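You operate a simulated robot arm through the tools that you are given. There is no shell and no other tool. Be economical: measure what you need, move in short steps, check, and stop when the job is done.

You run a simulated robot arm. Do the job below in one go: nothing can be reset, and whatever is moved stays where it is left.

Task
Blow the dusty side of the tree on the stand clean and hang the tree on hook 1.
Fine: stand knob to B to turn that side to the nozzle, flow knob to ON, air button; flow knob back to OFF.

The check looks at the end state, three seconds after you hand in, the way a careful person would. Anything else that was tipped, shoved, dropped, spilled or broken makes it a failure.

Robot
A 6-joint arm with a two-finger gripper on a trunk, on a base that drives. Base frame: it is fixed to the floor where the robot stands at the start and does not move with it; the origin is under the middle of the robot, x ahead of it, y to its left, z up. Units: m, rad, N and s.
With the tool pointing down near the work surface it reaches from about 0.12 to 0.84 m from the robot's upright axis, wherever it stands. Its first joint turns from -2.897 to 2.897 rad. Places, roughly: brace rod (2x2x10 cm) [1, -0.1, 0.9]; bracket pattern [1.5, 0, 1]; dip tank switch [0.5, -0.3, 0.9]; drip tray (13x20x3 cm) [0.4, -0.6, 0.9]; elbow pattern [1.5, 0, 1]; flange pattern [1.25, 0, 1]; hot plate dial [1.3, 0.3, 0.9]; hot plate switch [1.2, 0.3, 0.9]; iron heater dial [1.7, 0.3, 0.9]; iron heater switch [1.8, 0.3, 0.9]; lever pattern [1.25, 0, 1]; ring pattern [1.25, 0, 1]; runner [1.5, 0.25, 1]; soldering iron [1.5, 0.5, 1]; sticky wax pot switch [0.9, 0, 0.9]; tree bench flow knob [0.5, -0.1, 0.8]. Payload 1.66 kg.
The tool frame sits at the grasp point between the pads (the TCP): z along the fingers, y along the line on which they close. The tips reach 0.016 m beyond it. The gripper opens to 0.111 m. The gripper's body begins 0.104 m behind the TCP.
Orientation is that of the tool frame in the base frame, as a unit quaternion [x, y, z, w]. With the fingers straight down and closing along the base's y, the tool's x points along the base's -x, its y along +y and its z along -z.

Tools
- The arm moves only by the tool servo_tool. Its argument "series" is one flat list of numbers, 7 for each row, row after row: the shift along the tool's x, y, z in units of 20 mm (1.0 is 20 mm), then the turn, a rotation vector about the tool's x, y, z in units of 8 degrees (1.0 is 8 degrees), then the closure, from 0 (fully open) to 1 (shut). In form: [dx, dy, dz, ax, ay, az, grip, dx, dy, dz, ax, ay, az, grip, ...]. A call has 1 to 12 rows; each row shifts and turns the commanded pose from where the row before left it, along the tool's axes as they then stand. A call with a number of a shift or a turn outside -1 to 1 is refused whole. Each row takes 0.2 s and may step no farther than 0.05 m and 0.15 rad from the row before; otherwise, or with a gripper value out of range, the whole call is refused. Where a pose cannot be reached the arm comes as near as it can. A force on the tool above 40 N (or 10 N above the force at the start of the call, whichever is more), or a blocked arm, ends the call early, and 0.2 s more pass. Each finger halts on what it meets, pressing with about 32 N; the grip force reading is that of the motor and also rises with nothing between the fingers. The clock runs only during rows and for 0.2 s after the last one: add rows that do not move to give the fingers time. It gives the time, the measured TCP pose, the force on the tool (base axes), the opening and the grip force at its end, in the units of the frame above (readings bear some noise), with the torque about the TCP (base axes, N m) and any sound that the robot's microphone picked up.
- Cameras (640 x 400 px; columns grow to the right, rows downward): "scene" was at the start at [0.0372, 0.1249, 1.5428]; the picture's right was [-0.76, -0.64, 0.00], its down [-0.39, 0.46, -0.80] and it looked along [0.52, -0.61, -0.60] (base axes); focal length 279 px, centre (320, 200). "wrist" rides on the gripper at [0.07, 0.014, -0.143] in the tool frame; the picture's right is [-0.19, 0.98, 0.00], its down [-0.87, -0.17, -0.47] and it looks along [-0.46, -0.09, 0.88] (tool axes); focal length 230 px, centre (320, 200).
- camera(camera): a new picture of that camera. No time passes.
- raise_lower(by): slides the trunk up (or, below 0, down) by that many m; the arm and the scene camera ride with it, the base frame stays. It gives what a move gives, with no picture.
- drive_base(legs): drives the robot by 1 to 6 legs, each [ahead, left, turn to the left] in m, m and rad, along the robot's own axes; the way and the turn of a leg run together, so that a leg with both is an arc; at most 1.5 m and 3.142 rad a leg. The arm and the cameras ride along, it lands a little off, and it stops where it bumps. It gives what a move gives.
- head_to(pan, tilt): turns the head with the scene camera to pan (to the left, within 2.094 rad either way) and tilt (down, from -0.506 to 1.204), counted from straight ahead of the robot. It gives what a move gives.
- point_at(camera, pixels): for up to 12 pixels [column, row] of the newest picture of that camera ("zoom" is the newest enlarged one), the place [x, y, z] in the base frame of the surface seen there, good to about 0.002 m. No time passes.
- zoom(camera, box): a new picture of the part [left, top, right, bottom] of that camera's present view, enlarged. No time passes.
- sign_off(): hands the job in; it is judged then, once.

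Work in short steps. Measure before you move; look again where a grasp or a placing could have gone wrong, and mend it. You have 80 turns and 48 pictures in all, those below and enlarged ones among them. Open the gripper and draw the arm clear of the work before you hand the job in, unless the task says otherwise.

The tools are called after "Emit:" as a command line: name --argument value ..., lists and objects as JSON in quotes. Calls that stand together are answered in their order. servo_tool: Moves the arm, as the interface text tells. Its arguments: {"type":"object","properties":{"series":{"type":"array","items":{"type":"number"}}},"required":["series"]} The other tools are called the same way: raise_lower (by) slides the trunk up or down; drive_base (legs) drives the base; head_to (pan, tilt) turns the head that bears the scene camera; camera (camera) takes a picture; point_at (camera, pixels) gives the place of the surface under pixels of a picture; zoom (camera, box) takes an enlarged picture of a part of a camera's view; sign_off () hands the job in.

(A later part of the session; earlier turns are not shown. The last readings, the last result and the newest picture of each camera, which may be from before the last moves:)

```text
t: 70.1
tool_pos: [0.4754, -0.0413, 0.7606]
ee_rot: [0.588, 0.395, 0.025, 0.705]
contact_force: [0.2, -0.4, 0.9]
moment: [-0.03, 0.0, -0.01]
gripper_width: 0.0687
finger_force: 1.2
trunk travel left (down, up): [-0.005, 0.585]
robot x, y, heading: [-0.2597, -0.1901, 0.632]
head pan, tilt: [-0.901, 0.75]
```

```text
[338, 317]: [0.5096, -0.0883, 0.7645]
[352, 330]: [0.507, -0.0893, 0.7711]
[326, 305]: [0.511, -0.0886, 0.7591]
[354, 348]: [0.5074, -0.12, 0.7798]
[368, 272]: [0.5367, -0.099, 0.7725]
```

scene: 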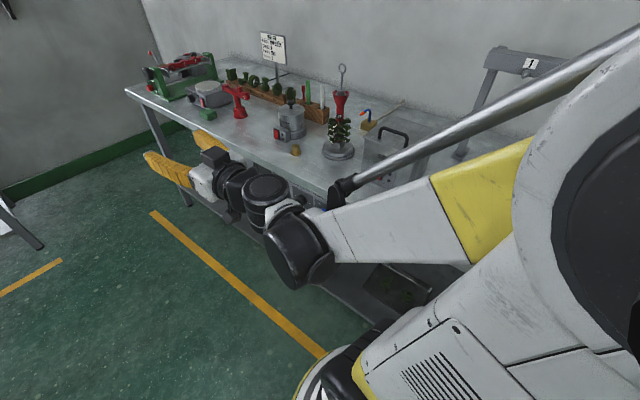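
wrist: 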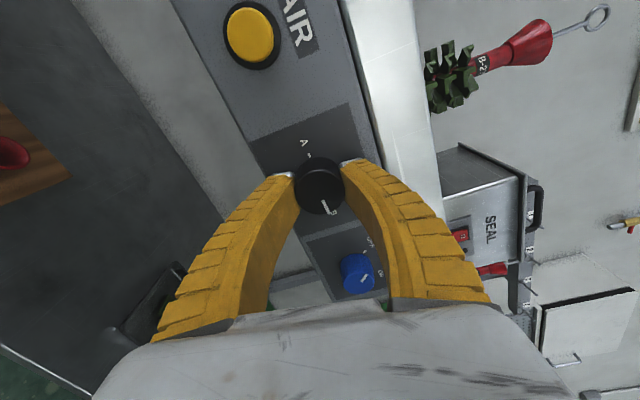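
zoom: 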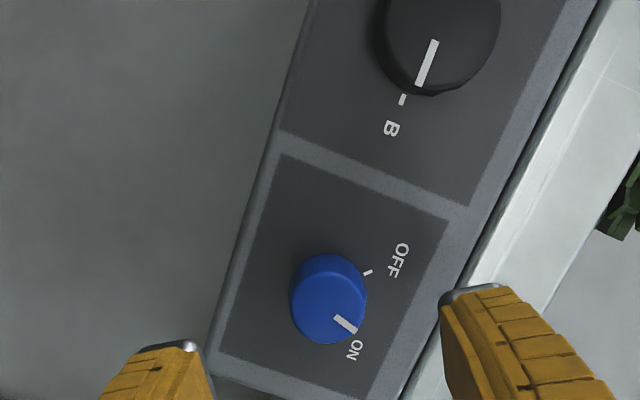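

The pointer is about 20° right of up while ON needs about 45°. I regrip and turn roughly 28° more.

Emit:
servo_tool --series '[0, 0, 1, 0, 0, 0, 0.4, 0, 0, 1, 0, 0, 0, 0.4, 0, 0, 0.95, 0, 0, 0, 0.4, 0, 0, 0, 0, 0, 0, 0.92, 0, 0, 0, 0, 0, 0, 0.92, 0, 0, 0, 0, 0, 0, 0.92, 0, 0, 0, 0, 0, 1, 0.92, 0, 0, 0, 0, 0, 1, 0.92, 0, 0, 0, 0, 0, 1, 0.92, 0, 0, 0, 0, 0, 0.5, 0.92]'

Emit:
servo_tool --series '[0, 0, 0, 0, 0, 0, 0.4, 0, 0, 0, 0, 0, 0, 0.4, 0, 0, -1, 0, 0, 0, 0.4, 0, 0, -1, 0, 0, 0, 0.4, 0, 0, -1, 0, 0, 0, 0.4]'

Emit:
zoom --camera "wrist" --box '[190, 40, 446, 200]'

```text
t: 72.3
tool_pos: [0.5089, -0.0872, 0.76]
ee_rot: [0.667, 0.239, 0.195, 0.678]
contact_force: [-2.0, 1.5, 1.8]
moment: [-0.18, 0.18, 0.19]
gripper_width: 0.0235
finger_force: 34.1
trunk travel left (down, up): [-0.005, 0.585]
robot x, y, heading: [-0.2613, -0.1842, 0.63]
head pan, tilt: [-0.901, 0.75]
```

```text
t: 73.5
tool_pos: [0.4753, -0.041, 0.7612]
ee_rot: [0.667, 0.24, 0.194, 0.678]
contact_force: [0.4, -0.4, -0.3]
moment: [-0.02, 0.02, 0.04]
gripper_width: 0.0685
finger_force: 0.8
trunk travel left (down, up): [-0.005, 0.585]
robot x, y, heading: [-0.2655, -0.1901, 0.629]
head pan, tilt: [-0.901, 0.75]
```

```text
2.50 times, centred on (318, 120) of wrist
```

zoom: 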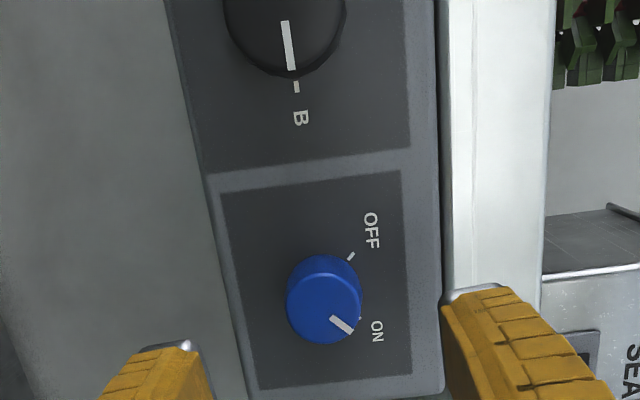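

Flow is on ON. I close the fingers and drive the base 196 mm forward to line up with the AIR button.

Emit:
servo_tool --series '[0, 0, -0.5, 0, 0, 0, 1, 0, 0, 0, 0, 0, 0, 1, 0, 0, 0, 0, 0, 0, 1]'

Emit:
drive_base --legs '[[0.196, 0, 0]]'

Emit:
zoom --camera "wrist" --box '[160, 0, 480, 200]'

```text
t: 74.3
tool_pos: [0.4684, -0.0319, 0.762]
ee_rot: [0.667, 0.24, 0.194, 0.678]
contact_force: [0.7, -0.2, 0.6]
moment: [0.05, 0.01, 0.02]
gripper_width: 0.0002
finger_force: 28.7
trunk travel left (down, up): [-0.005, 0.585]
robot x, y, heading: [-0.2626, -0.1881, 0.625]
head pan, tilt: [-0.901, 0.75]
```

```text
t: 75.9
tool_pos: [0.6278, 0.0825, 0.7602]
ee_rot: [0.667, 0.24, 0.195, 0.678]
contact_force: [-0.5, 0.8, 0.9]
moment: [0.02, -0.01, 0.03]
gripper_width: 0.0002
finger_force: 28.8
trunk travel left (down, up): [-0.005, 0.585]
robot x, y, heading: [-0.0995, -0.0741, 0.63]
head pan, tilt: [-0.901, 0.75]
```

```text
2.00 times, centred on (320, 100) of wrist
```

zoom: 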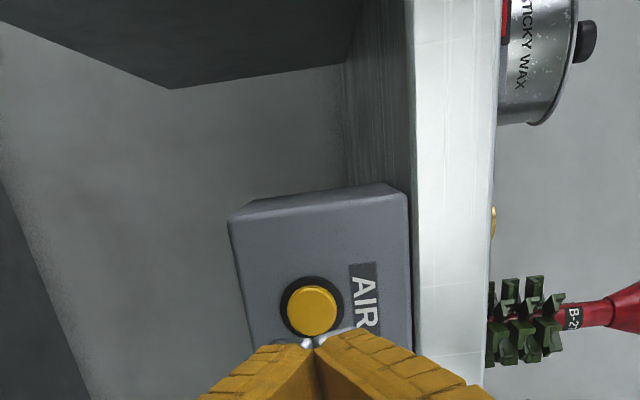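

Emit:
point_at --camera "zoom" --pixels '[[311, 311], [290, 312], [333, 310], [311, 290], [311, 333], [245, 290]]'

```text
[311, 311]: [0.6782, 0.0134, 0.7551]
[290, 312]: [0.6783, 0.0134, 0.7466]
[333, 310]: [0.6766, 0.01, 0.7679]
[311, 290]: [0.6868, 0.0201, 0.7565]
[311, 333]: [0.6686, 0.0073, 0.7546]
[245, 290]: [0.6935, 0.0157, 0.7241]
```

The button centre is s 0.557, z 0.757, with its face at depth 0.387. I advance and press gently, holding for a moment.

Emit:
servo_tool --series '[0, -0.15, 1, 0, 0, 0, 1, 0, 0, 1, 0, 0, 0, 1, 0, 0, 1, 0, 0, 0, 1, 0, 0, 0.3, 0, 0, 0, 1, 0, 0, 0.2, 0, 0, 0, 1, 0, 0, 0.15, 0, 0, 0, 1, 0, 0, 0.1, 0, 0, 0, 1]'

```text
t: 77.5
tool_pos: [0.67, 0.0204, 0.7597]
ee_rot: [0.668, 0.241, 0.195, 0.676]
contact_force: [-1.1, 1.0, -0.9]
moment: [0.03, -0.02, -0.01]
gripper_width: 0.0059
finger_force: 28.5
trunk travel left (down, up): [-0.005, 0.585]
robot x, y, heading: [-0.0986, -0.0789, 0.628]
head pan, tilt: [-0.901, 0.75]
```

No click or sound yet and the force is low, so I press a bit further.

Emit:
servo_tool --series '[0, 0, 0.15, 0, 0, 0, 1, 0, 0, 0.15, 0, 0, 0, 1, 0, 0, 0, 0, 0, 0, 1]'

Emit:
zoom --camera "wrist" --box '[160, 60, 480, 260]'

```text
t: 78.3
tool_pos: [0.6735, 0.0174, 0.7603]
ee_rot: [0.667, 0.241, 0.195, 0.677]
contact_force: [-3.7, 5.7, -3.5]
moment: [0.03, 0.02, 0.04]
gripper_width: 0.0061
finger_force: 28.9
trunk travel left (down, up): [-0.005, 0.585]
robot x, y, heading: [-0.0994, -0.0734, 0.625]
head pan, tilt: [-0.901, 0.75]
heard: click
```

```text
2.00 times, centred on (320, 160) of wrist
```

zoom: 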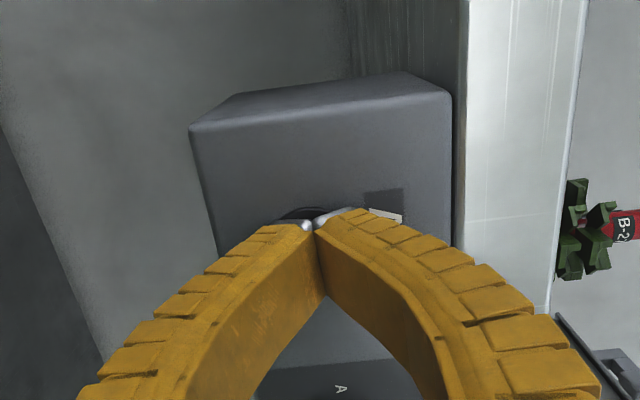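

A click was heard. I hold the button for a couple of seconds and listen for air.

Emit:
servo_tool --series '[0, 0, 0.05, 0, 0, 0, 1, 0, 0, 0, 0, 0, 0, 1, 0, 0, 0, 0, 0, 0, 1, 0, 0, 0, 0, 0, 0, 1, 0, 0, 0, 0, 0, 0, 1, 0, 0, 0, 0, 0, 0, 1, 0, 0, 0, 0, 0, 0, 1, 0, 0, 0, 0, 0, 0, 1, 0, 0, 0, 0, 0, 0, 1, 0, 0, 0, 0, 0, 0, 1, 0, 0, 0, 0, 0, 0, 1, 0, 0, 0, 0, 0, 0, 1]'

Emit:
servo_tool --series '[0, 0, -0.5, 0, 0, 0, 1, 0, 0, -1, 0, 0, 0, 1, 0, 0, -1, 0, 0, 0, 1, 0, 0, -1, 0, 0, 0, 1]'

Emit:
camera --camera "wrist"

```text
t: 80.9
tool_pos: [0.6729, 0.0172, 0.7608]
ee_rot: [0.667, 0.242, 0.195, 0.677]
contact_force: [-4.1, 10.0, -0.7]
moment: [0.02, 0.04, 0.05]
gripper_width: 0.0057
finger_force: 28.5
trunk travel left (down, up): [-0.005, 0.585]
robot x, y, heading: [-0.0999, -0.0733, 0.63]
head pan, tilt: [-0.901, 0.75]
```

```text
t: 81.9
tool_pos: [0.6344, 0.0738, 0.7576]
ee_rot: [0.667, 0.241, 0.195, 0.678]
contact_force: [-0.8, -0.6, -0.4]
moment: [-0.03, 0.0, -0.04]
gripper_width: 0.0
finger_force: 28.2
trunk travel left (down, up): [-0.005, 0.585]
robot x, y, heading: [-0.1016, -0.0727, 0.625]
head pan, tilt: [-0.901, 0.75]
```

```text
19 pictures are left
```

wrist: 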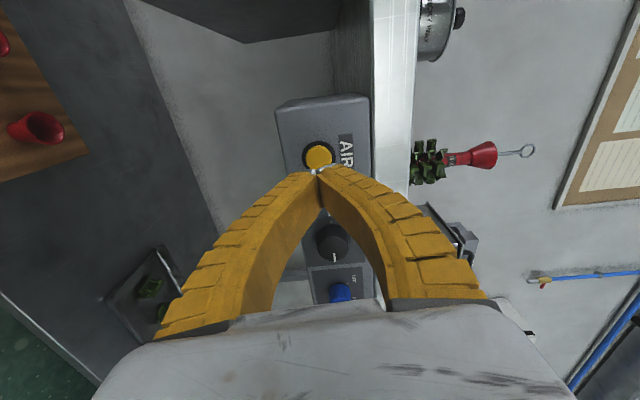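

The button is released. Now flow back to OFF: I open the fingers, drive back 196 mm, and check the position at the flow knob.

Emit:
servo_tool --series '[0, 0, -0.5, 0, 0, 0, 0.4, 0, 0, 0, 0, 0, 0, 0.4, 0, 0, 0, 0, 0, 0, 0.4]'

Emit:
drive_base --legs '[[-0.196, 0, 0]]'

```text
t: 82.7
tool_pos: [0.6285, 0.0814, 0.7583]
ee_rot: [0.667, 0.241, 0.194, 0.678]
contact_force: [0.3, 0.1, 0.2]
moment: [0.05, 0.0, -0.02]
gripper_width: 0.0683
finger_force: 1.5
trunk travel left (down, up): [-0.005, 0.585]
robot x, y, heading: [-0.099, -0.0736, 0.628]
head pan, tilt: [-0.901, 0.75]
```

```text
t: 84.3
tool_pos: [0.4675, -0.0375, 0.7581]
ee_rot: [0.667, 0.239, 0.193, 0.678]
contact_force: [0.3, 0.1, -0.5]
moment: [-0.02, 0.01, 0.0]
gripper_width: 0.0684
finger_force: 1.8
trunk travel left (down, up): [-0.005, 0.585]
robot x, y, heading: [-0.2583, -0.1895, 0.619]
head pan, tilt: [-0.901, 0.75]
```

TCP is 4.5 mm right and 2.4 mm low of the flow knob. I correct, advance 66 mm, grip, and turn counter-clockwise.

Emit:
servo_tool --series '[0.22, 0.12, 1, 0, 0, 0, 0.4, 0, 0, 1, 0, 0, 0, 0.4, 0, 0, 1, 0, 0, 0, 0.4, 0, 0, 0.3, 0, 0, 0, 0.4, 0, 0, 0, 0, 0, 0, 0.92, 0, 0, 0, 0, 0, 0, 0.92, 0, 0, 0, 0, 0, 0, 0.92]'

Emit:
servo_tool --series '[0, 0, 0, 0, 0, -1, 0.92, 0, 0, 0, 0, 0, -1, 0.92, 0, 0, 0, 0, 0, -1, 0.92, 0, 0, 0, 0, 0, -1, 0.92, 0, 0, 0, 0, 0, -1, 0.92, 0, 0, 0, 0, 0, -1, 0.92]'

Emit:
servo_tool --series '[0, 0, 0, 0, 0, -1, 0.92, 0, 0, 0, 0, 0, -1, 0.92, 0, 0, 0, 0, 0, -1, 0.92, 0, 0, 0, 0, 0, -1, 0.92, 0, 0, 0, 0, 0, -1, 0.92]'

```text
t: 85.9
tool_pos: [0.5101, -0.0892, 0.7617]
ee_rot: [0.669, 0.241, 0.192, 0.677]
contact_force: [-6.6, -2.3, -15.3]
moment: [-0.03, 0.1, 0.23]
gripper_width: 0.0241
finger_force: 33.6
trunk travel left (down, up): [-0.005, 0.585]
robot x, y, heading: [-0.2591, -0.1899, 0.624]
head pan, tilt: [-0.901, 0.75]
```

```text
t: 87.3
tool_pos: [0.5114, -0.0891, 0.7622]
ee_rot: [0.512, 0.491, -0.1, 0.698]
contact_force: [5.9, 0.7, -8.6]
moment: [0.07, 0.07, 0.05]
gripper_width: 0.0229
finger_force: 34.4
trunk travel left (down, up): [-0.005, 0.585]
robot x, y, heading: [-0.2647, -0.1879, 0.62]
head pan, tilt: [-0.901, 0.75]
```

```text
t: 88.5
tool_pos: [0.51, -0.0905, 0.76]
ee_rot: [0.312, 0.637, -0.332, 0.622]
contact_force: [16.8, 6.9, 3.7]
moment: [0.05, 0.03, 0.08]
gripper_width: 0.0222
finger_force: 34.4
trunk travel left (down, up): [-0.005, 0.585]
robot x, y, heading: [-0.2652, -0.1899, 0.623]
head pan, tilt: [-0.901, 0.75]
```

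The full 88° was turned with low forces. I release, back off and check the pointer.

Emit:
servo_tool --series '[0, 0, 0, 0, 0, 0, 0.4, 0, 0, 0, 0, 0, 0, 0.4, 0, 0, -1, 0, 0, 0, 0.4, 0, 0, -1, 0, 0, 0, 0.4, 0, 0, -1, 0, 0, 0, 0.4]'

Emit:
zoom --camera "wrist" --box '[190, 60, 446, 220]'

Emit:
point_at --camera "zoom" --pixels '[[342, 276], [330, 268]]'

```text
t: 89.7
tool_pos: [0.4767, -0.0424, 0.7605]
ee_rot: [0.314, 0.635, -0.332, 0.622]
contact_force: [-0.4, -0.1, 0.3]
moment: [0.02, -0.01, 0.0]
gripper_width: 0.0683
finger_force: 1.5
trunk travel left (down, up): [-0.005, 0.585]
robot x, y, heading: [-0.2624, -0.1922, 0.621]
head pan, tilt: [-0.901, 0.75]
```

```text
2.50 times, centred on (318, 140) of wrist
```

zoom: 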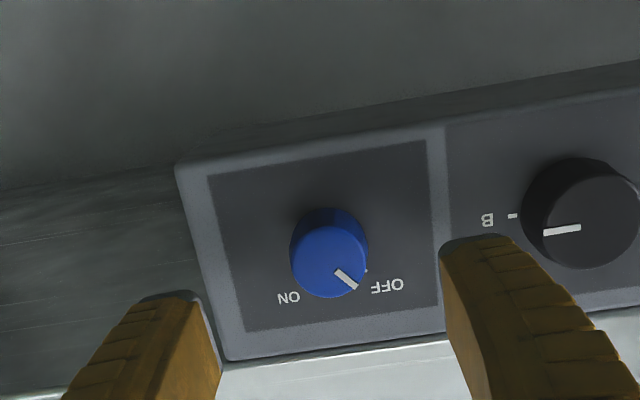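

```text
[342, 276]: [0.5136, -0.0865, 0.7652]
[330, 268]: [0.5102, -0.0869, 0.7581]
```

Flow is back on OFF. I raise the tool to about z 1.0 at the front of the bench, level the roll, and look at the tree with both cameras.

Emit:
servo_tool --series '[-1, 0, -0.5, 0, 0, 0.22, 0.3, -1, 0, -0.5, 0, 0, 0, 0.2, -1, 0, -0.5, 0, 0, 0, 0.2, -1, 0, -0.5, 0, 0, 0, 0.2, -1, 0, -0.5, 0, 0, 0, 0.2, -1, 0, 0, 0, 0, 0, 0.2, -1, 0, 0, 0, 0, 0, 0.2, -1, 0, 0, 0, 0, 0, 0.2, -1, 0, 0, 0, 0, 0, 0.2, -1, 0, 0, 0, 0, 0, 0.2, -1, 0, 0, 0, 0, 0, 0.2, -1, 0, 0, 0, 0, 0, 0.2]'

Emit:
drive_base --legs '[[0.115, 0, 0.005]]'

Emit:
camera --camera "scene"

Emit:
camera --camera "wrist"

```text
t: 92.3
tool_pos: [0.4483, 0.0, 1.0011]
ee_rot: [0.323, 0.631, -0.322, 0.628]
contact_force: [0.5, 0.5, 0.4]
moment: [0.01, -0.01, 0.02]
gripper_width: 0.0898
finger_force: 0.5
trunk travel left (down, up): [-0.005, 0.585]
robot x, y, heading: [-0.2617, -0.1902, 0.626]
head pan, tilt: [-0.901, 0.75]
```

```text
t: 93.5
tool_pos: [0.5395, 0.0721, 1.0002]
ee_rot: [0.321, 0.632, -0.32, 0.628]
contact_force: [-0.6, -0.3, -0.8]
moment: [-0.03, -0.01, 0.01]
gripper_width: 0.0899
finger_force: 0.8
trunk travel left (down, up): [-0.005, 0.585]
robot x, y, heading: [-0.1715, -0.1233, 0.629]
head pan, tilt: [-0.901, 0.75]
```

```text
17 pictures are left
```

scene: 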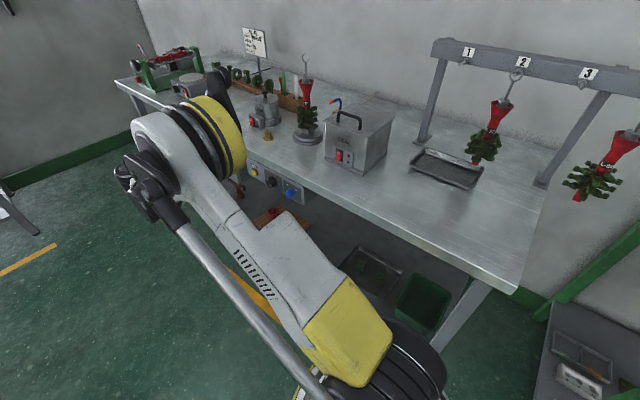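

```text
16 pictures are left
```

wrist: 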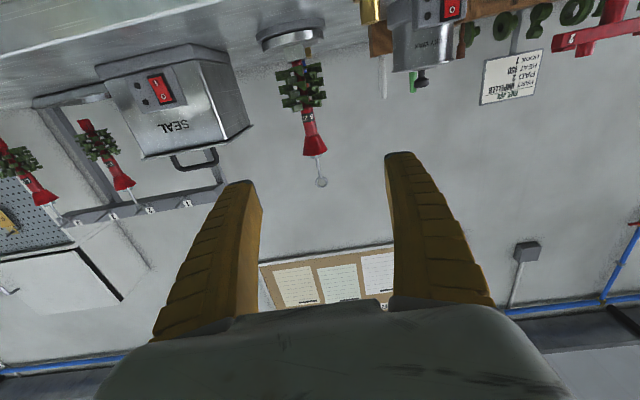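

Clear view of the tree (305,110) and the rack with hooks 1-4. I zoom in on both and measure.

Emit:
point_at --camera "wrist" --pixels '[[321, 182], [321, 177], [318, 168], [314, 148], [310, 125], [309, 112], [303, 85], [292, 32]]'

Emit:
zoom --camera "scene" --box '[260, 40, 360, 150]'

Emit:
point_at --camera "zoom" --pixels '[[290, 60], [290, 110], [290, 165], [290, 200], [290, 240], [305, 300]]'

Emit:
zoom --camera "scene" --box '[420, 30, 580, 130]'

```text
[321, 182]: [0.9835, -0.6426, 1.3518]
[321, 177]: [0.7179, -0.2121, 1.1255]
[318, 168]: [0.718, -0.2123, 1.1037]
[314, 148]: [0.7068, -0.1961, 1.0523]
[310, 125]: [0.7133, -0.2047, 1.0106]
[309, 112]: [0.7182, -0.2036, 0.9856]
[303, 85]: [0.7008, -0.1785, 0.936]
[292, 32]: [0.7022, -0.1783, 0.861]
```

```text
3.64 times, centred on (310, 95) of scene
```

zoom: 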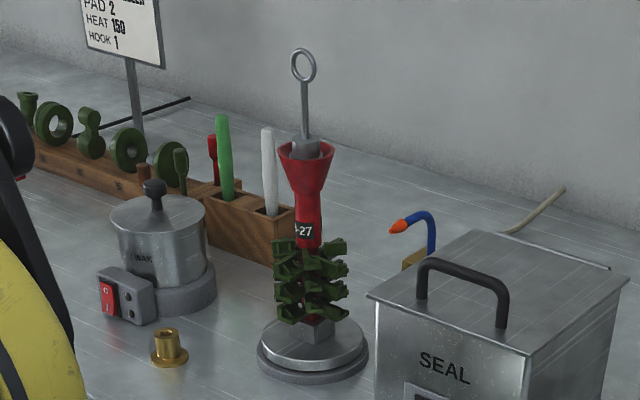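

```text
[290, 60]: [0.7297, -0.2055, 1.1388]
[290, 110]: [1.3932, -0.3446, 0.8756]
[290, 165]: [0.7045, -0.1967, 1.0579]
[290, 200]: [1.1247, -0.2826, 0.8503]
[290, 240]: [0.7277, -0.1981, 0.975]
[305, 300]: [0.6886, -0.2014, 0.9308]
```

```text
4.00 times, centred on (500, 80) of scene
```

zoom: 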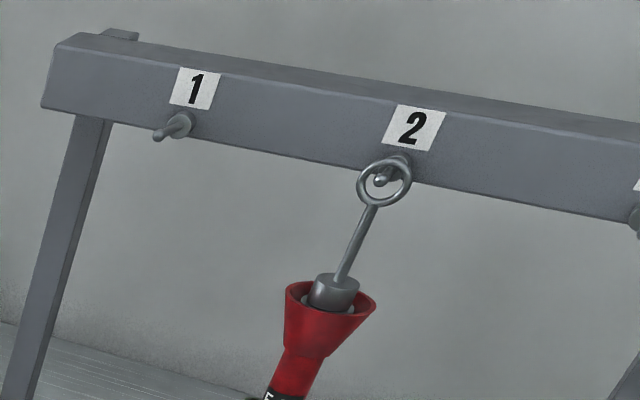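

I measure peg 1, the hanging ring on hook 2 and the beam.

Emit:
point_at --camera "zoom" --pixels '[[158, 135], [170, 128], [186, 120], [172, 118], [184, 132], [382, 160], [361, 185], [405, 185], [383, 203], [380, 181], [330, 135], [70, 90]]'

Emit:
zoom --camera "wrist" --box '[260, 60, 380, 200]'

Emit:
point_at --camera "zoom" --pixels '[[277, 348], [296, 349], [284, 328], [284, 368], [267, 290], [225, 263], [280, 260], [245, 210], [228, 212], [260, 205], [240, 180], [235, 150]]'

```text
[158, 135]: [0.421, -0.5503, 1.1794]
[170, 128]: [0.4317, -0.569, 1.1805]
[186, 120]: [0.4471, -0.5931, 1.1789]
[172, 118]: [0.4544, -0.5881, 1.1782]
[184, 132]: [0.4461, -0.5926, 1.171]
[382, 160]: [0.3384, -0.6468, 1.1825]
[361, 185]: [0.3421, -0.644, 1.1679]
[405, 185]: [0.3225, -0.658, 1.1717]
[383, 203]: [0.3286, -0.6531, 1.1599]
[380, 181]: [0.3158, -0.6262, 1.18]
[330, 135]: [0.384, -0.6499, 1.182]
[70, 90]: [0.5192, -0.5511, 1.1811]
```

```text
2.86 times, centred on (320, 130) of wrist
```

zoom: 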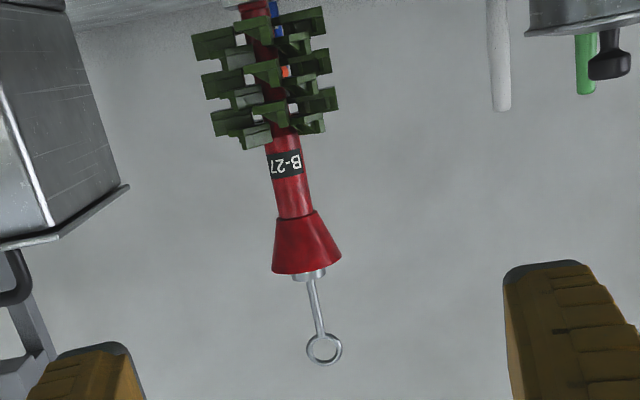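

```text
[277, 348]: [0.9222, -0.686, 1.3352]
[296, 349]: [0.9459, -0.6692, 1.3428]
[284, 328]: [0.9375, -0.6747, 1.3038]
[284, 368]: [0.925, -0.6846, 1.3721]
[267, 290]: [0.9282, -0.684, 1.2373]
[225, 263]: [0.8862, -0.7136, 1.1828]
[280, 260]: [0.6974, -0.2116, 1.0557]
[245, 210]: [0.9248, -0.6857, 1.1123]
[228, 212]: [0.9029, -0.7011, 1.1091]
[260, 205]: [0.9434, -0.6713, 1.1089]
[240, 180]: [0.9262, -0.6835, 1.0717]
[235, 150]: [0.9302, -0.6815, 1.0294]
```

Now I measure the tree's ring, rod and neck on this enlargement.

Emit:
point_at --camera "zoom" --pixels '[[308, 350], [340, 348], [324, 364], [322, 336], [317, 300], [294, 205], [276, 195], [309, 192], [288, 168], [300, 220], [283, 140], [306, 275]]'

```text
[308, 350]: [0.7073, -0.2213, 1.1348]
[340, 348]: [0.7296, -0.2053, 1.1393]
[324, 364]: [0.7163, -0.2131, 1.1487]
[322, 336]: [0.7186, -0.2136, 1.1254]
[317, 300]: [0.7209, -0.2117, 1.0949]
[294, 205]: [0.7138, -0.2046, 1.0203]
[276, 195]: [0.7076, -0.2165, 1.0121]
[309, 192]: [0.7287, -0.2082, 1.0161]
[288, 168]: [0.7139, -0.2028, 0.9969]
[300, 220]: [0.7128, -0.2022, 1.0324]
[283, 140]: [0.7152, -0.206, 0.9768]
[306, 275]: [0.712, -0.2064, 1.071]
```

The ring centre is s 0.457, depth 0.595, z 1.137, and its plane is square to the pegs. The neck (Ø≈23 mm) spans z 0.985–1.03. I approach the neck at z 1.008.

Emit:
servo_tool --series '[-0.2, -0.6, 1, 0, 0, 0, 0.3, -0.19, -0.51, 1, 0, 0, 0, 0.3, 0, 0, 1, 0, 0, 0, 0.3, 0, 0, 1, 0, 0, 0, 0.3, 0, 0, 1, 0, 0, 0, 0.3, 0, 0, 1, 0, 0, 0, 0.3, 0, 0, 1, 0, 0, 0, 0.3, 0, 0, 1, 0, 0, 0, 0.3, 0, 0, 1, 0, 0, 0, 0.3, 0, 0, 1, 0, 0, 0, 0.3, 0, 0, 1, 0, 0, 0, 0.3]'

```text
t: 95.9
tool_pos: [0.6497, -0.1206, 1.0064]
ee_rot: [0.322, 0.632, -0.321, 0.628]
contact_force: [-0.2, 0.9, 0.3]
moment: [-0.03, 0.02, -0.01]
gripper_width: 0.0794
finger_force: 1.0
trunk travel left (down, up): [-0.005, 0.585]
robot x, y, heading: [-0.1737, -0.1236, 0.635]
head pan, tilt: [-0.901, 0.75]
```

On track, with 117 mm to go. I finish the approach and close softly on the neck.

Emit:
servo_tool --series '[-0.08, 0.08, 1, 0, 0, 0, 0.3, 0, 0, 1, 0, 0, 0, 0.3, 0, 0, 1, 0, 0, 0, 0.3, 0, 0, 1, 0, 0, 0, 0.3, 0, 0, 1, 0, 0, 0, 0.3, 0, 0, 0.83, 0, 0, 0, 0.3, 0, 0, 0, 0, 0, 0, 0.3]'

Emit:
camera --camera "wrist"

```text
t: 97.5
tool_pos: [0.7215, -0.2157, 1.0075]
ee_rot: [0.323, 0.631, -0.322, 0.628]
contact_force: [-0.8, -0.6, 0.5]
moment: [-0.03, 0.0, 0.01]
gripper_width: 0.0791
finger_force: 1.0
trunk travel left (down, up): [-0.005, 0.585]
robot x, y, heading: [-0.1738, -0.1276, 0.628]
head pan, tilt: [-0.901, 0.75]
```

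```text
12 pictures are left
```

wrist: 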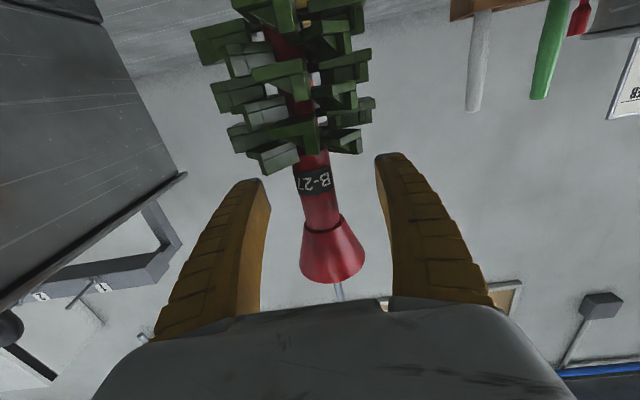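

The neck is centred between the fingers. I close and lift a little.

Emit:
servo_tool --series '[0, 0, 0, 0, 0, 0, 0.9, 0, 0, 0, 0, 0, 0, 0.9, 0, 0, 0, 0, 0, 0, 0.9, 0, 0, 0, 0, 0, 0, 0.9]'

Emit:
servo_tool --series '[-0.5, 0, 0, 0, 0, 0, 0.9, -0.5, 0, 0, 0, 0, 0, 0.9, -1, 0, 0, 0, 0, 0, 0.9, -1, 0, 0, 0, 0, 0, 0.9]'

```text
t: 98.5
tool_pos: [0.7214, -0.2148, 1.0065]
ee_rot: [0.322, 0.632, -0.321, 0.628]
contact_force: [1.2, -2.5, 1.0]
moment: [-0.26, -0.06, 0.0]
gripper_width: 0.0217
finger_force: 31.8
trunk travel left (down, up): [-0.005, 0.585]
robot x, y, heading: [-0.1698, -0.1237, 0.631]
head pan, tilt: [-0.901, 0.75]
```

```text
t: 99.5
tool_pos: [0.72, -0.2155, 1.0683]
ee_rot: [0.321, 0.632, -0.32, 0.629]
contact_force: [0.0, -0.4, 0.1]
moment: [0.04, -0.01, -0.02]
gripper_width: 0.0144
finger_force: 2.6
trunk travel left (down, up): [-0.005, 0.585]
robot x, y, heading: [-0.1708, -0.1227, 0.629]
head pan, tilt: [-0.901, 0.75]
```

The opening fell to 14 mm, so the grip may have slipped. I look.

Emit:
camera --camera "wrist"

Emit:
zoom --camera "scene" --box '[240, 30, 380, 150]'

```text
11 pictures are left
```

wrist: 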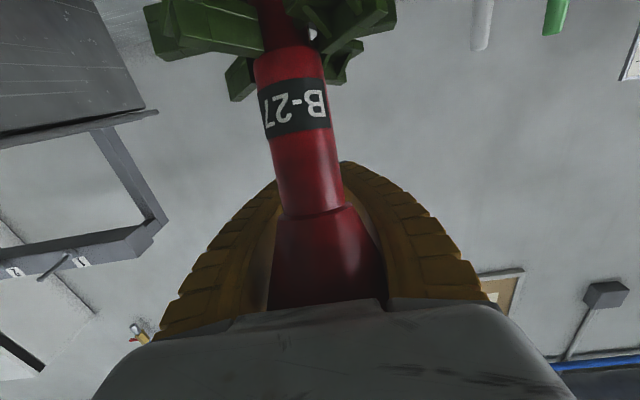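

```text
3.33 times, centred on (310, 90) of scene
```

zoom: 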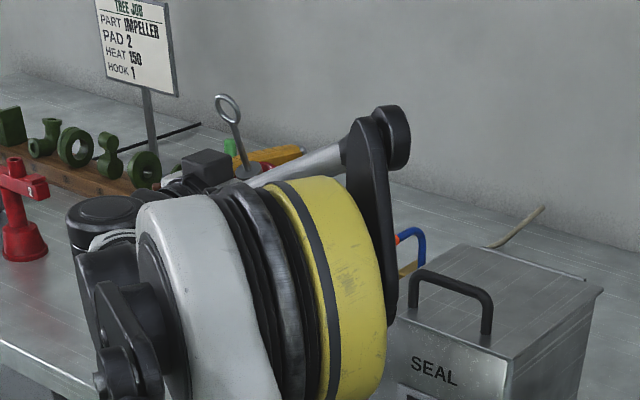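

The cup now sits caged inside the bowed fingers and the tree is leaning. I measure its pose before doing anything.

Emit:
point_at --camera "wrist" --pixels '[[325, 260], [310, 190], [295, 105], [290, 70], [275, 10], [210, 30], [355, 20], [300, 290], [285, 250], [360, 250]]'

Emit:
point_at --camera "zoom" --pixels '[[218, 105], [238, 112], [228, 96], [230, 122], [238, 140], [248, 170]]'

```text
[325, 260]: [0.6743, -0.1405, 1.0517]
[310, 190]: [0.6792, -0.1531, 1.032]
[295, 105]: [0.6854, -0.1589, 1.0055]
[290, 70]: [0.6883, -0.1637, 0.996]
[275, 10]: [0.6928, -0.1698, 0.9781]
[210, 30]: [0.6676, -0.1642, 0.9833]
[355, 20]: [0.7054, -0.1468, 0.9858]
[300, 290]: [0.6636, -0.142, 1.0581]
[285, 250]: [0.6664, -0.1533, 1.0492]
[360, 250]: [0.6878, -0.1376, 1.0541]
```

```text
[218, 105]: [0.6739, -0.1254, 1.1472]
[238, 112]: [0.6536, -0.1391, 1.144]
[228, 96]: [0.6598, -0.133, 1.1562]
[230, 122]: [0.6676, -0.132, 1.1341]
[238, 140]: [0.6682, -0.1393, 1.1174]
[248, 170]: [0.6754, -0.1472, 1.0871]
```

The tree leans about 18° toward the robot, its cup caged between the closed fingertips and the palm, with the foot still at the stand. I push it back upright with the palm by moving inward in small steps.

Emit:
servo_tool --series '[0, 0, 0.5, 0, 0, 0, 0.9, 0, 0, 0.5, 0, 0, 0, 0.9, 0, 0, 0.5, 0, 0, 0, 0.9, 0, 0, 0.5, 0, 0, 0, 0.9, 0, 0, 0, 0, 0, 0, 0.9]'

Emit:
camera --camera "wrist"

Emit:
point_at --camera "wrist" --pixels '[[325, 260], [310, 190], [295, 105], [290, 70], [275, 10], [300, 290]]'

```text
t: 100.7
tool_pos: [0.7456, -0.2453, 1.0673]
ee_rot: [0.322, 0.632, -0.321, 0.628]
contact_force: [0.2, 0.8, 1.0]
moment: [0.04, 0.03, 0.0]
gripper_width: 0.0143
finger_force: 2.2
trunk travel left (down, up): [-0.005, 0.585]
robot x, y, heading: [-0.1714, -0.1202, 0.629]
head pan, tilt: [-0.901, 0.75]
```

```text
9 pictures are left
```

wrist: 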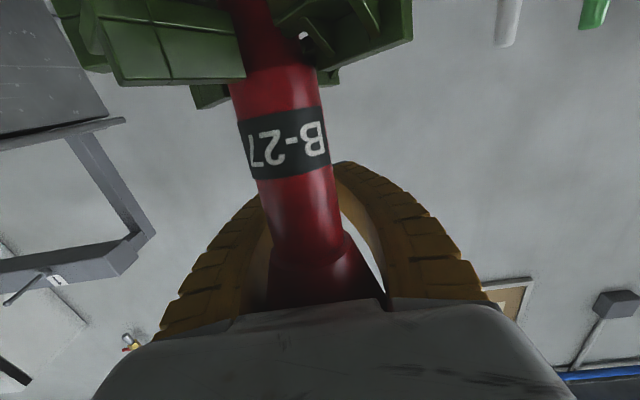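

```text
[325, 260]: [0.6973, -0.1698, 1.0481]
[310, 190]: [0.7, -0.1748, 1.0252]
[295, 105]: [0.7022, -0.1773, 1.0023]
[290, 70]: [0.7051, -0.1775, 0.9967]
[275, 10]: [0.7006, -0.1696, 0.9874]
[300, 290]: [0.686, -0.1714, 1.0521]
```

It's coming upright (lean now ~8°). I push about 28 mm more.

Emit:
servo_tool --series '[0, 0, 0.5, 0, 0, 0, 0.9, 0, 0, 0.4, 0, 0, 0, 0.9, 0, 0, 0.3, 0, 0, 0, 0.9, 0, 0, 0.2, 0, 0, 0, 0.9, 0, 0, 0, 0, 0, 0, 0.9]'

Emit:
camera --camera "wrist"

Emit:
point_at --camera "wrist" --pixels '[[310, 270], [300, 215], [290, 190], [285, 150], [280, 125], [275, 95], [270, 60]]'

```text
t: 101.9
tool_pos: [0.7618, -0.2675, 1.0668]
ee_rot: [0.322, 0.632, -0.321, 0.628]
contact_force: [0.1, -0.4, 0.7]
moment: [0.05, 0.02, 0.04]
gripper_width: 0.0143
finger_force: 2.4
trunk travel left (down, up): [-0.005, 0.585]
robot x, y, heading: [-0.1695, -0.1212, 0.623]
head pan, tilt: [-0.901, 0.75]
```

```text
8 pictures are left
```

wrist: 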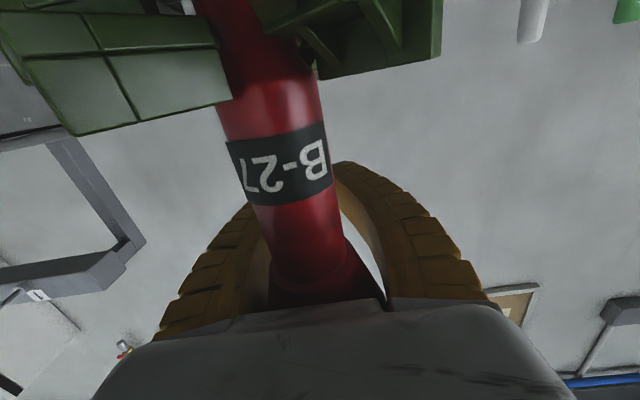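

```text
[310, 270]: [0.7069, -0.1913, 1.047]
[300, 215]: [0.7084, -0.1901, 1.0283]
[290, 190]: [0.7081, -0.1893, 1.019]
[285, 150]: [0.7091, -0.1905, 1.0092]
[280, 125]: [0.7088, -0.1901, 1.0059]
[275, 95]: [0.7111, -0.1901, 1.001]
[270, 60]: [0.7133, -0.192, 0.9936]
```

The tree is nearly vertical but about 13 mm short of its seat and ~15 mm high, so the foot is on the socket rim. I lower the palm to neck level and push a bit further so it can drop back in.

Emit:
servo_tool --series '[0.5, 0, 0, 0, 0, 0, 0.9, 0.5, 0, 0, 0, 0, 0, 0.9, 0.5, 0, 0, 0, 0, 0, 0.9, 0.4, 0, 0, 0, 0, 0, 0.9, 0, 0, 0.4, 0, 0, 0, 0.9, 0, 0, 0.3, 0, 0, 0, 0.9, 0, 0, 0.3, 0, 0, 0, 0.9, 0, 0, 0, 0, 0, 0, 0.9]'

Emit:
camera --camera "wrist"

Emit:
point_at --camera "wrist" --pixels '[[310, 270], [300, 230], [290, 200], [285, 170], [280, 140], [275, 110], [270, 80], [265, 50]]'

```text
t: 103.7
tool_pos: [0.7738, -0.2848, 1.0298]
ee_rot: [0.322, 0.632, -0.321, 0.628]
contact_force: [1.3, 0.1, -1.6]
moment: [0.09, 0.04, 0.01]
gripper_width: 0.0139
finger_force: 3.1
trunk travel left (down, up): [-0.005, 0.585]
robot x, y, heading: [-0.1688, -0.1194, 0.631]
head pan, tilt: [-0.901, 0.75]
```

```text
7 pictures are left
```

wrist: 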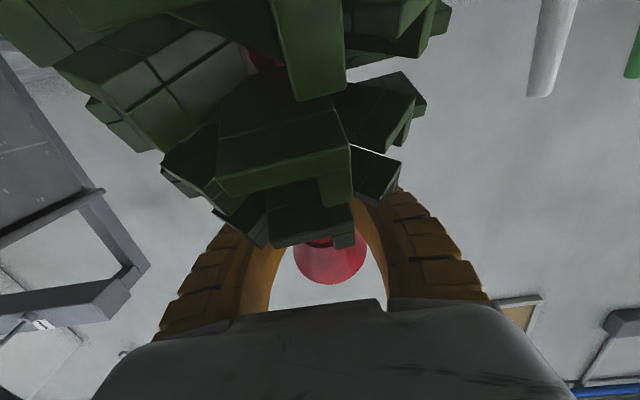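

```text
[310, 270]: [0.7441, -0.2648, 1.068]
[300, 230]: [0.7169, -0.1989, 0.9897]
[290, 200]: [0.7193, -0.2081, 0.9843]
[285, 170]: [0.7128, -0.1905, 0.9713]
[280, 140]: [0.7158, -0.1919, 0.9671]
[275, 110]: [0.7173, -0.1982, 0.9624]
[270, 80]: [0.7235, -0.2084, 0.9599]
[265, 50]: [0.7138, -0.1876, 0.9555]
```

It tipped slightly past upright and now leans inward against the closed fingertips. I draw back 55 mm so the fingertips pull it upright, then measure.

Emit:
servo_tool --series '[0, 0, -0.5, 0, 0, 0, 0.9, 0, 0, -0.5, 0, 0, 0, 0.9, 0, 0, -0.5, 0, 0, 0, 0.9, 0, 0, -0.5, 0, 0, 0, 0.9, 0, 0, -0.4, 0, 0, 0, 0.9, 0, 0, -0.2, 0, 0, 0, 0.9, 0, 0, 0, 0, 0, 0, 0.9]'

Emit:
camera --camera "wrist"

Emit:
point_at --camera "wrist" --pixels '[[325, 270], [320, 250], [315, 225], [312, 205], [308, 190], [306, 175], [303, 160], [300, 140], [298, 120]]'

```text
t: 105.3
tool_pos: [0.7418, -0.242, 1.0308]
ee_rot: [0.321, 0.632, -0.32, 0.628]
contact_force: [-0.1, 0.2, 0.0]
moment: [0.02, 0.0, 0.03]
gripper_width: 0.0141
finger_force: 2.3
trunk travel left (down, up): [-0.005, 0.585]
robot x, y, heading: [-0.1707, -0.1238, 0.627]
head pan, tilt: [-0.901, 0.75]
```

```text
6 pictures are left
```

wrist: 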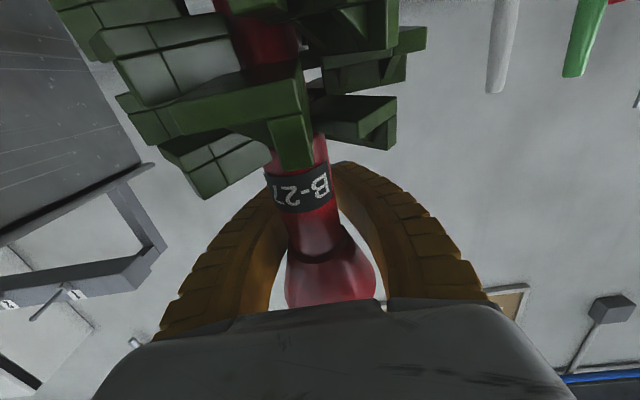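

```text
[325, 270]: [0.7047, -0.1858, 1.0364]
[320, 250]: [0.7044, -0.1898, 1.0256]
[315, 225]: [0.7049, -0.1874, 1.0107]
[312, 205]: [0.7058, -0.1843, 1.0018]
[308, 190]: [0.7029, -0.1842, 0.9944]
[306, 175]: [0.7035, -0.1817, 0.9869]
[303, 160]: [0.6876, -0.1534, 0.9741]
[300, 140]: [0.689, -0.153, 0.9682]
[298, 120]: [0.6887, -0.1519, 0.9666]
```

Neck points suggest a small inward lean. I check the ring and rod with the scene camera for a reliable lean estimate.

Emit:
zoom --camera "scene" --box '[250, 30, 350, 150]'

```text
3.33 times, centred on (300, 90) of scene
```

zoom: 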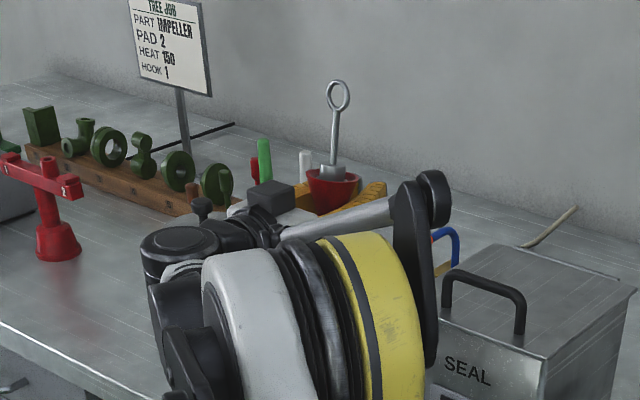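

Emit:
point_at --camera "zoom" --pixels '[[329, 95], [348, 95], [338, 82], [338, 110], [335, 130], [333, 155], [310, 178], [357, 182], [332, 205]]'

```text
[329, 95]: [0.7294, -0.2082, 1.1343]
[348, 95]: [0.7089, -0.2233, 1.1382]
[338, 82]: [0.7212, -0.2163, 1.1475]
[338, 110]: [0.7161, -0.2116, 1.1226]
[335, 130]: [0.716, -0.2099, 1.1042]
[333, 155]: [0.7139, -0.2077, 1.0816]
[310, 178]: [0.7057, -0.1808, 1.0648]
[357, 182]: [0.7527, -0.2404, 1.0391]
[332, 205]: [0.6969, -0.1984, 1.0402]
```

The ring is at its original height and the tree leans about 10° inward against the fingers, its foot free of the socket. The neck sits in the throat of the fingers, so I close fully to see whether they grip it there.

Emit:
servo_tool --series '[0, 0, 0, 0, 0, 0, 1, 0, 0, 0, 0, 0, 0, 1, 0, 0, 0, 0, 0, 0, 1]'

```text
t: 106.1
tool_pos: [0.7432, -0.243, 1.0303]
ee_rot: [0.322, 0.631, -0.321, 0.628]
contact_force: [-0.4, -0.7, -0.1]
moment: [0.0, 0.02, 0.01]
gripper_width: 0.006
finger_force: 28.3
trunk travel left (down, up): [-0.005, 0.585]
robot x, y, heading: [-0.1678, -0.1233, 0.625]
head pan, tilt: [-0.901, 0.75]
```

The opening stopped at 6 mm (empty reads 0), so the neck is pinched in the throat. I lift gently 30 mm and check.

Emit:
servo_tool --series '[-0.3, 0, 0, 0, 0, 0, 1, -0.4, 0, 0, 0, 0, 0, 1, -0.4, 0, 0, 0, 0, 0, 1, -0.4, 0, 0, 0, 0, 0, 1, 0, 0, 0, 0, 0, 0, 1]'

Emit:
camera --camera "wrist"

Emit:
point_at --camera "wrist" --pixels '[[325, 270], [320, 250], [315, 225], [312, 205], [308, 190], [306, 175], [303, 160], [300, 140]]'

```text
t: 107.3
tool_pos: [0.7425, -0.2425, 1.0585]
ee_rot: [0.321, 0.632, -0.32, 0.629]
contact_force: [0.7, 0.4, -2.4]
moment: [-0.11, -0.08, -0.01]
gripper_width: 0.0061
finger_force: 28.8
trunk travel left (down, up): [-0.005, 0.585]
robot x, y, heading: [-0.1712, -0.1264, 0.632]
head pan, tilt: [-0.901, 0.75]
```

```text
4 pictures are left
```

wrist: 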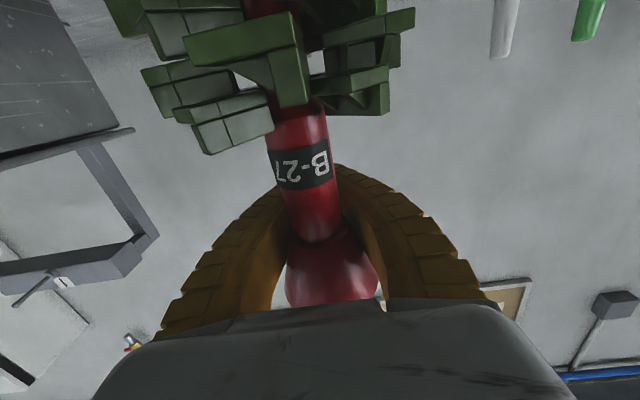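

```text
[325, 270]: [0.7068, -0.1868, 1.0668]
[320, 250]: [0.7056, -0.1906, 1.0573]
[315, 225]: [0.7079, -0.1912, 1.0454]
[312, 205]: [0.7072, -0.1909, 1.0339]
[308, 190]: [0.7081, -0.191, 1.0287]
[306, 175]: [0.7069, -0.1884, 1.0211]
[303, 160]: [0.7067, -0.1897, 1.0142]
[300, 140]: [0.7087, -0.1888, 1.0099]
```

The tree is lifted (2.4 N load), hanging straight with its flare on the closed fingers. I raise it another 50 mm and draw it back in front of the bench, clear of the SEAL box.

Emit:
servo_tool --series '[-0.5, 0, 0, 0, 0, 0, 1, -0.7, 0, 0, 0, 0, 0, 1, -0.7, 0, 0, 0, 0, 0, 1, -0.6, 0, 0, 0, 0, 0, 1, 0, 0, -0.4, 0, 0, 0, 1, 0, 0, -0.7, 0, 0, 0, 1, 0, 0, -0.8, 0, 0, 0, 1, 0, 0, -0.8, 0, 0, 0, 1, 0, 0, -0.8, 0, 0, 0, 1, 0, 0, -0.8, 0, 0, 0, 1, 0, 0, -0.8, 0, 0, 0, 1, 0, 0, -0.8, 0, 0, 0, 1]'

Emit:
servo_tool --series '[0, 0, -0.8, 0, 0, 0, 1, 0, 0, -0.8, 0, 0, 0, 1, 0, 0, -0.8, 0, 0, 0, 1, 0, 0, -0.8, 0, 0, 0, 1, 0, 0, -0.8, 0, 0, 0, 1, 0, 0, -0.8, 0, 0, 0, 1, 0, 0, -0.8, 0, 0, 0, 1, 0, 0, -0.8, 0, 0, 0, 1, 0, 0, -0.5, 0, 0, 0, 1, 0, 0, 0, 0, 0, 0, 1]'

```text
t: 109.9
tool_pos: [0.6733, -0.1464, 1.1104]
ee_rot: [0.322, 0.632, -0.321, 0.628]
contact_force: [-0.1, 1.1, -3.2]
moment: [-0.1, -0.02, 0.0]
gripper_width: 0.006
finger_force: 28.7
trunk travel left (down, up): [-0.005, 0.585]
robot x, y, heading: [-0.1729, -0.1232, 0.626]
head pan, tilt: [-0.901, 0.75]
```

```text
t: 112.1
tool_pos: [0.5919, -0.0349, 1.1104]
ee_rot: [0.322, 0.631, -0.321, 0.628]
contact_force: [-0.2, 0.4, -2.1]
moment: [-0.14, -0.07, 0.01]
gripper_width: 0.0061
finger_force: 28.7
trunk travel left (down, up): [-0.005, 0.585]
robot x, y, heading: [-0.1726, -0.1218, 0.625]
head pan, tilt: [-0.901, 0.75]
```

Still held firmly. I drive back 0.2 m along the bench, then shift the arm right 0.24 m to line up with hook 1.

Emit:
drive_base --legs '[[-0.2, 0, 0]]'

Emit:
servo_tool --series '[0, -0.5, 0, 0, 0, 0, 1, 0, -0.9, 0, 0, 0, 0, 1, 0, -1, 0, 0, 0, 0, 1, 0, -1, 0, 0, 0, 0, 1, 0, -1, 0, 0, 0, 0, 1, 0, -1, 0, 0, 0, 0, 1, 0, -1, 0, 0, 0, 0, 1, 0, -1, 0, 0, 0, 0, 1, 0, -1, 0, 0, 0, 0, 1, 0, -1, 0, 0, 0, 0, 1, 0, -1, 0, 0, 0, 0, 1, 0, -1, 0, 0, 0, 0, 1]'

```text
t: 113.7
tool_pos: [0.4267, -0.1539, 1.1117]
ee_rot: [0.321, 0.632, -0.32, 0.628]
contact_force: [0.0, 1.2, -2.2]
moment: [-0.07, -0.08, 0.02]
gripper_width: 0.0061
finger_force: 28.4
trunk travel left (down, up): [-0.005, 0.585]
robot x, y, heading: [-0.3339, -0.2427, 0.629]
head pan, tilt: [-0.901, 0.75]
```

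```text
t: 116.3
tool_pos: [0.242, -0.2887, 1.111]
ee_rot: [0.321, 0.632, -0.32, 0.628]
contact_force: [-0.5, 0.8, -2.3]
moment: [-0.12, -0.04, 0.01]
gripper_width: 0.0062
finger_force: 28.9
trunk travel left (down, up): [-0.005, 0.585]
robot x, y, heading: [-0.3352, -0.2429, 0.635]
head pan, tilt: [-0.901, 0.75]
```

TCP is at s≈0.027. I aim the head so both the ring and peg 1 are in view, and take one enlarged picture.

Emit:
head_to --pan -0.85 --tilt 0.35

Emit:
zoom --camera "scene" --box '[200, 110, 440, 260]'

```text
t: 117.2
tool_pos: [0.2413, -0.2888, 1.1097]
ee_rot: [0.322, 0.632, -0.321, 0.628]
contact_force: [-0.4, 0.1, -2.4]
moment: [-0.13, -0.06, -0.01]
gripper_width: 0.006
finger_force: 28.6
trunk travel left (down, up): [-0.005, 0.585]
robot x, y, heading: [-0.3352, -0.2409, 0.63]
head pan, tilt: [-0.85, 0.351]
```

```text
2.67 times, centred on (320, 185) of scene
```

zoom: 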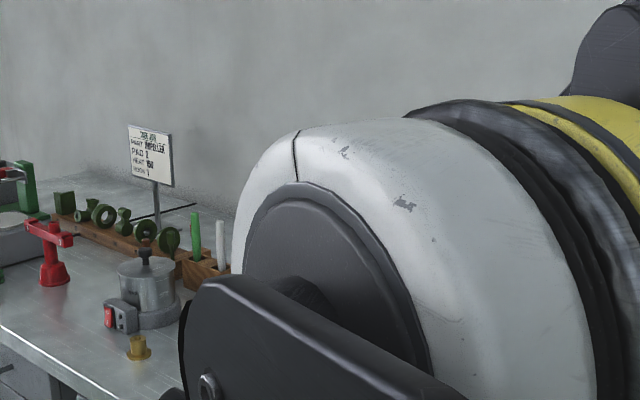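

The arm hides the target from this side; facing the bench head-on gives a clear view instead. I yaw the tool forward, back away from the bench, move along it and turn to face it.

Emit:
servo_tool --series '[0, 0, 0, -0.6, 0, 0, 1, 0, 0, 0, -1, 0, 0, 1, 0, 0, 0, -1, 0, 0, 1, 0, 0, 0, -1, 0, 0, 1, 0, 0, 0, -1, 0, 0, 1, 0, 0, 0, -1, 0, 0, 1, 0, 0, 0, -1, 0, 0, 1, 0, 0, 0, -1, 0, 0, 1, 0, 0, 0, -1, 0, 0, 1, 0, 0, 0, -1, 0, 0, 1, 0, 0, 0, -1, 0, 0, 1, 0, 0, 0, -0.65, 0, 0, 1]'

Emit:
drive_base --legs '[[0, 0.45, 0], [0.4, 0, 0], [0, 0, -1.574]]'

```text
t: 119.8
tool_pos: [0.2427, -0.2879, 1.1121]
ee_rot: [-0.217, 0.673, 0.221, 0.671]
contact_force: [-0.2, -0.1, -1.0]
moment: [0.08, -0.09, 0.01]
gripper_width: 0.0062
finger_force: 28.5
trunk travel left (down, up): [-0.005, 0.585]
robot x, y, heading: [-0.3386, -0.2394, 0.627]
head pan, tilt: [-0.85, 0.351]
```

```text
t: 128.3
tool_pos: [-0.3058, -0.2203, 1.1114]
ee_rot: [0.317, 0.633, -0.314, 0.633]
contact_force: [-0.2, 0.9, -2.6]
moment: [-0.08, -0.02, -0.01]
gripper_width: 0.0062
finger_force: 29.0
trunk travel left (down, up): [-0.005, 0.585]
robot x, y, heading: [-0.2693, 0.3589, -0.922]
head pan, tilt: [-0.85, 0.351]
```

Facing the bench now with the tree still held. I bring the arm toward the robot's centreline, then drive up in front of hook 1 and take a scene picture.

Emit:
servo_tool --series '[0, 0.6, 0.4, 0, 0, 0, 1, 0, 1, 0.5, 0, 0, 0, 1, 0, 1, 0.5, 0, 0, 0, 1, 0, 1, 0.5, 0, 0, 0, 1, 0, 1, 0.5, 0, 0, 0, 1, 0, 1, 0.5, 0, 0, 0, 1, 0, 1, 0.5, 0, 0, 0, 1, 0, 1, 0.5, 0, 0, 0, 1, 0, 1, 0.5, 0, 0, 0, 1, 0, 1, 0.5, 0, 0, 0, 1, 0, 1, 0.5, 0, 0, 0, 1, 0, 0.8, 0.5, 0, 0, 0, 1]'

Emit:
drive_base --legs '[[0, 0, -0.022], [0.25, 0.15, 0]]'

Emit:
head_to --pan -0.25 --tilt 0.35

Emit:
camera --camera "scene"

```text
t: 130.9
tool_pos: [-0.052, -0.1773, 1.1125]
ee_rot: [0.317, 0.632, -0.314, 0.633]
contact_force: [-0.3, -0.2, -2.8]
moment: [-0.13, -0.08, -0.02]
gripper_width: 0.0061
finger_force: 28.3
trunk travel left (down, up): [-0.005, 0.585]
robot x, y, heading: [-0.2723, 0.3544, -0.925]
head pan, tilt: [-0.85, 0.351]
```

```text
t: 133.3
tool_pos: [0.2012, -0.2936, 1.1126]
ee_rot: [0.324, 0.629, -0.321, 0.63]
contact_force: [0.3, 0.9, -2.0]
moment: [-0.11, -0.06, -0.01]
gripper_width: 0.0058
finger_force: 28.8
trunk travel left (down, up): [-0.005, 0.585]
robot x, y, heading: [-0.0044, 0.2439, -0.943]
head pan, tilt: [-0.85, 0.351]
```

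```text
t: 134.3
tool_pos: [0.2007, -0.2951, 1.1126]
ee_rot: [0.324, 0.629, -0.32, 0.63]
contact_force: [0.4, 0.0, -2.0]
moment: [-0.08, -0.13, -0.02]
gripper_width: 0.0059
finger_force: 29.3
trunk travel left (down, up): [-0.005, 0.585]
robot x, y, heading: [-0.0013, 0.245, -0.944]
head pan, tilt: [-0.25, 0.351]
```

```text
2 pictures are left
```

scene: 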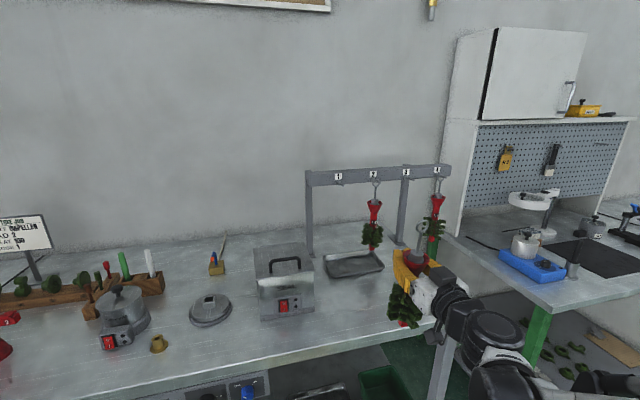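

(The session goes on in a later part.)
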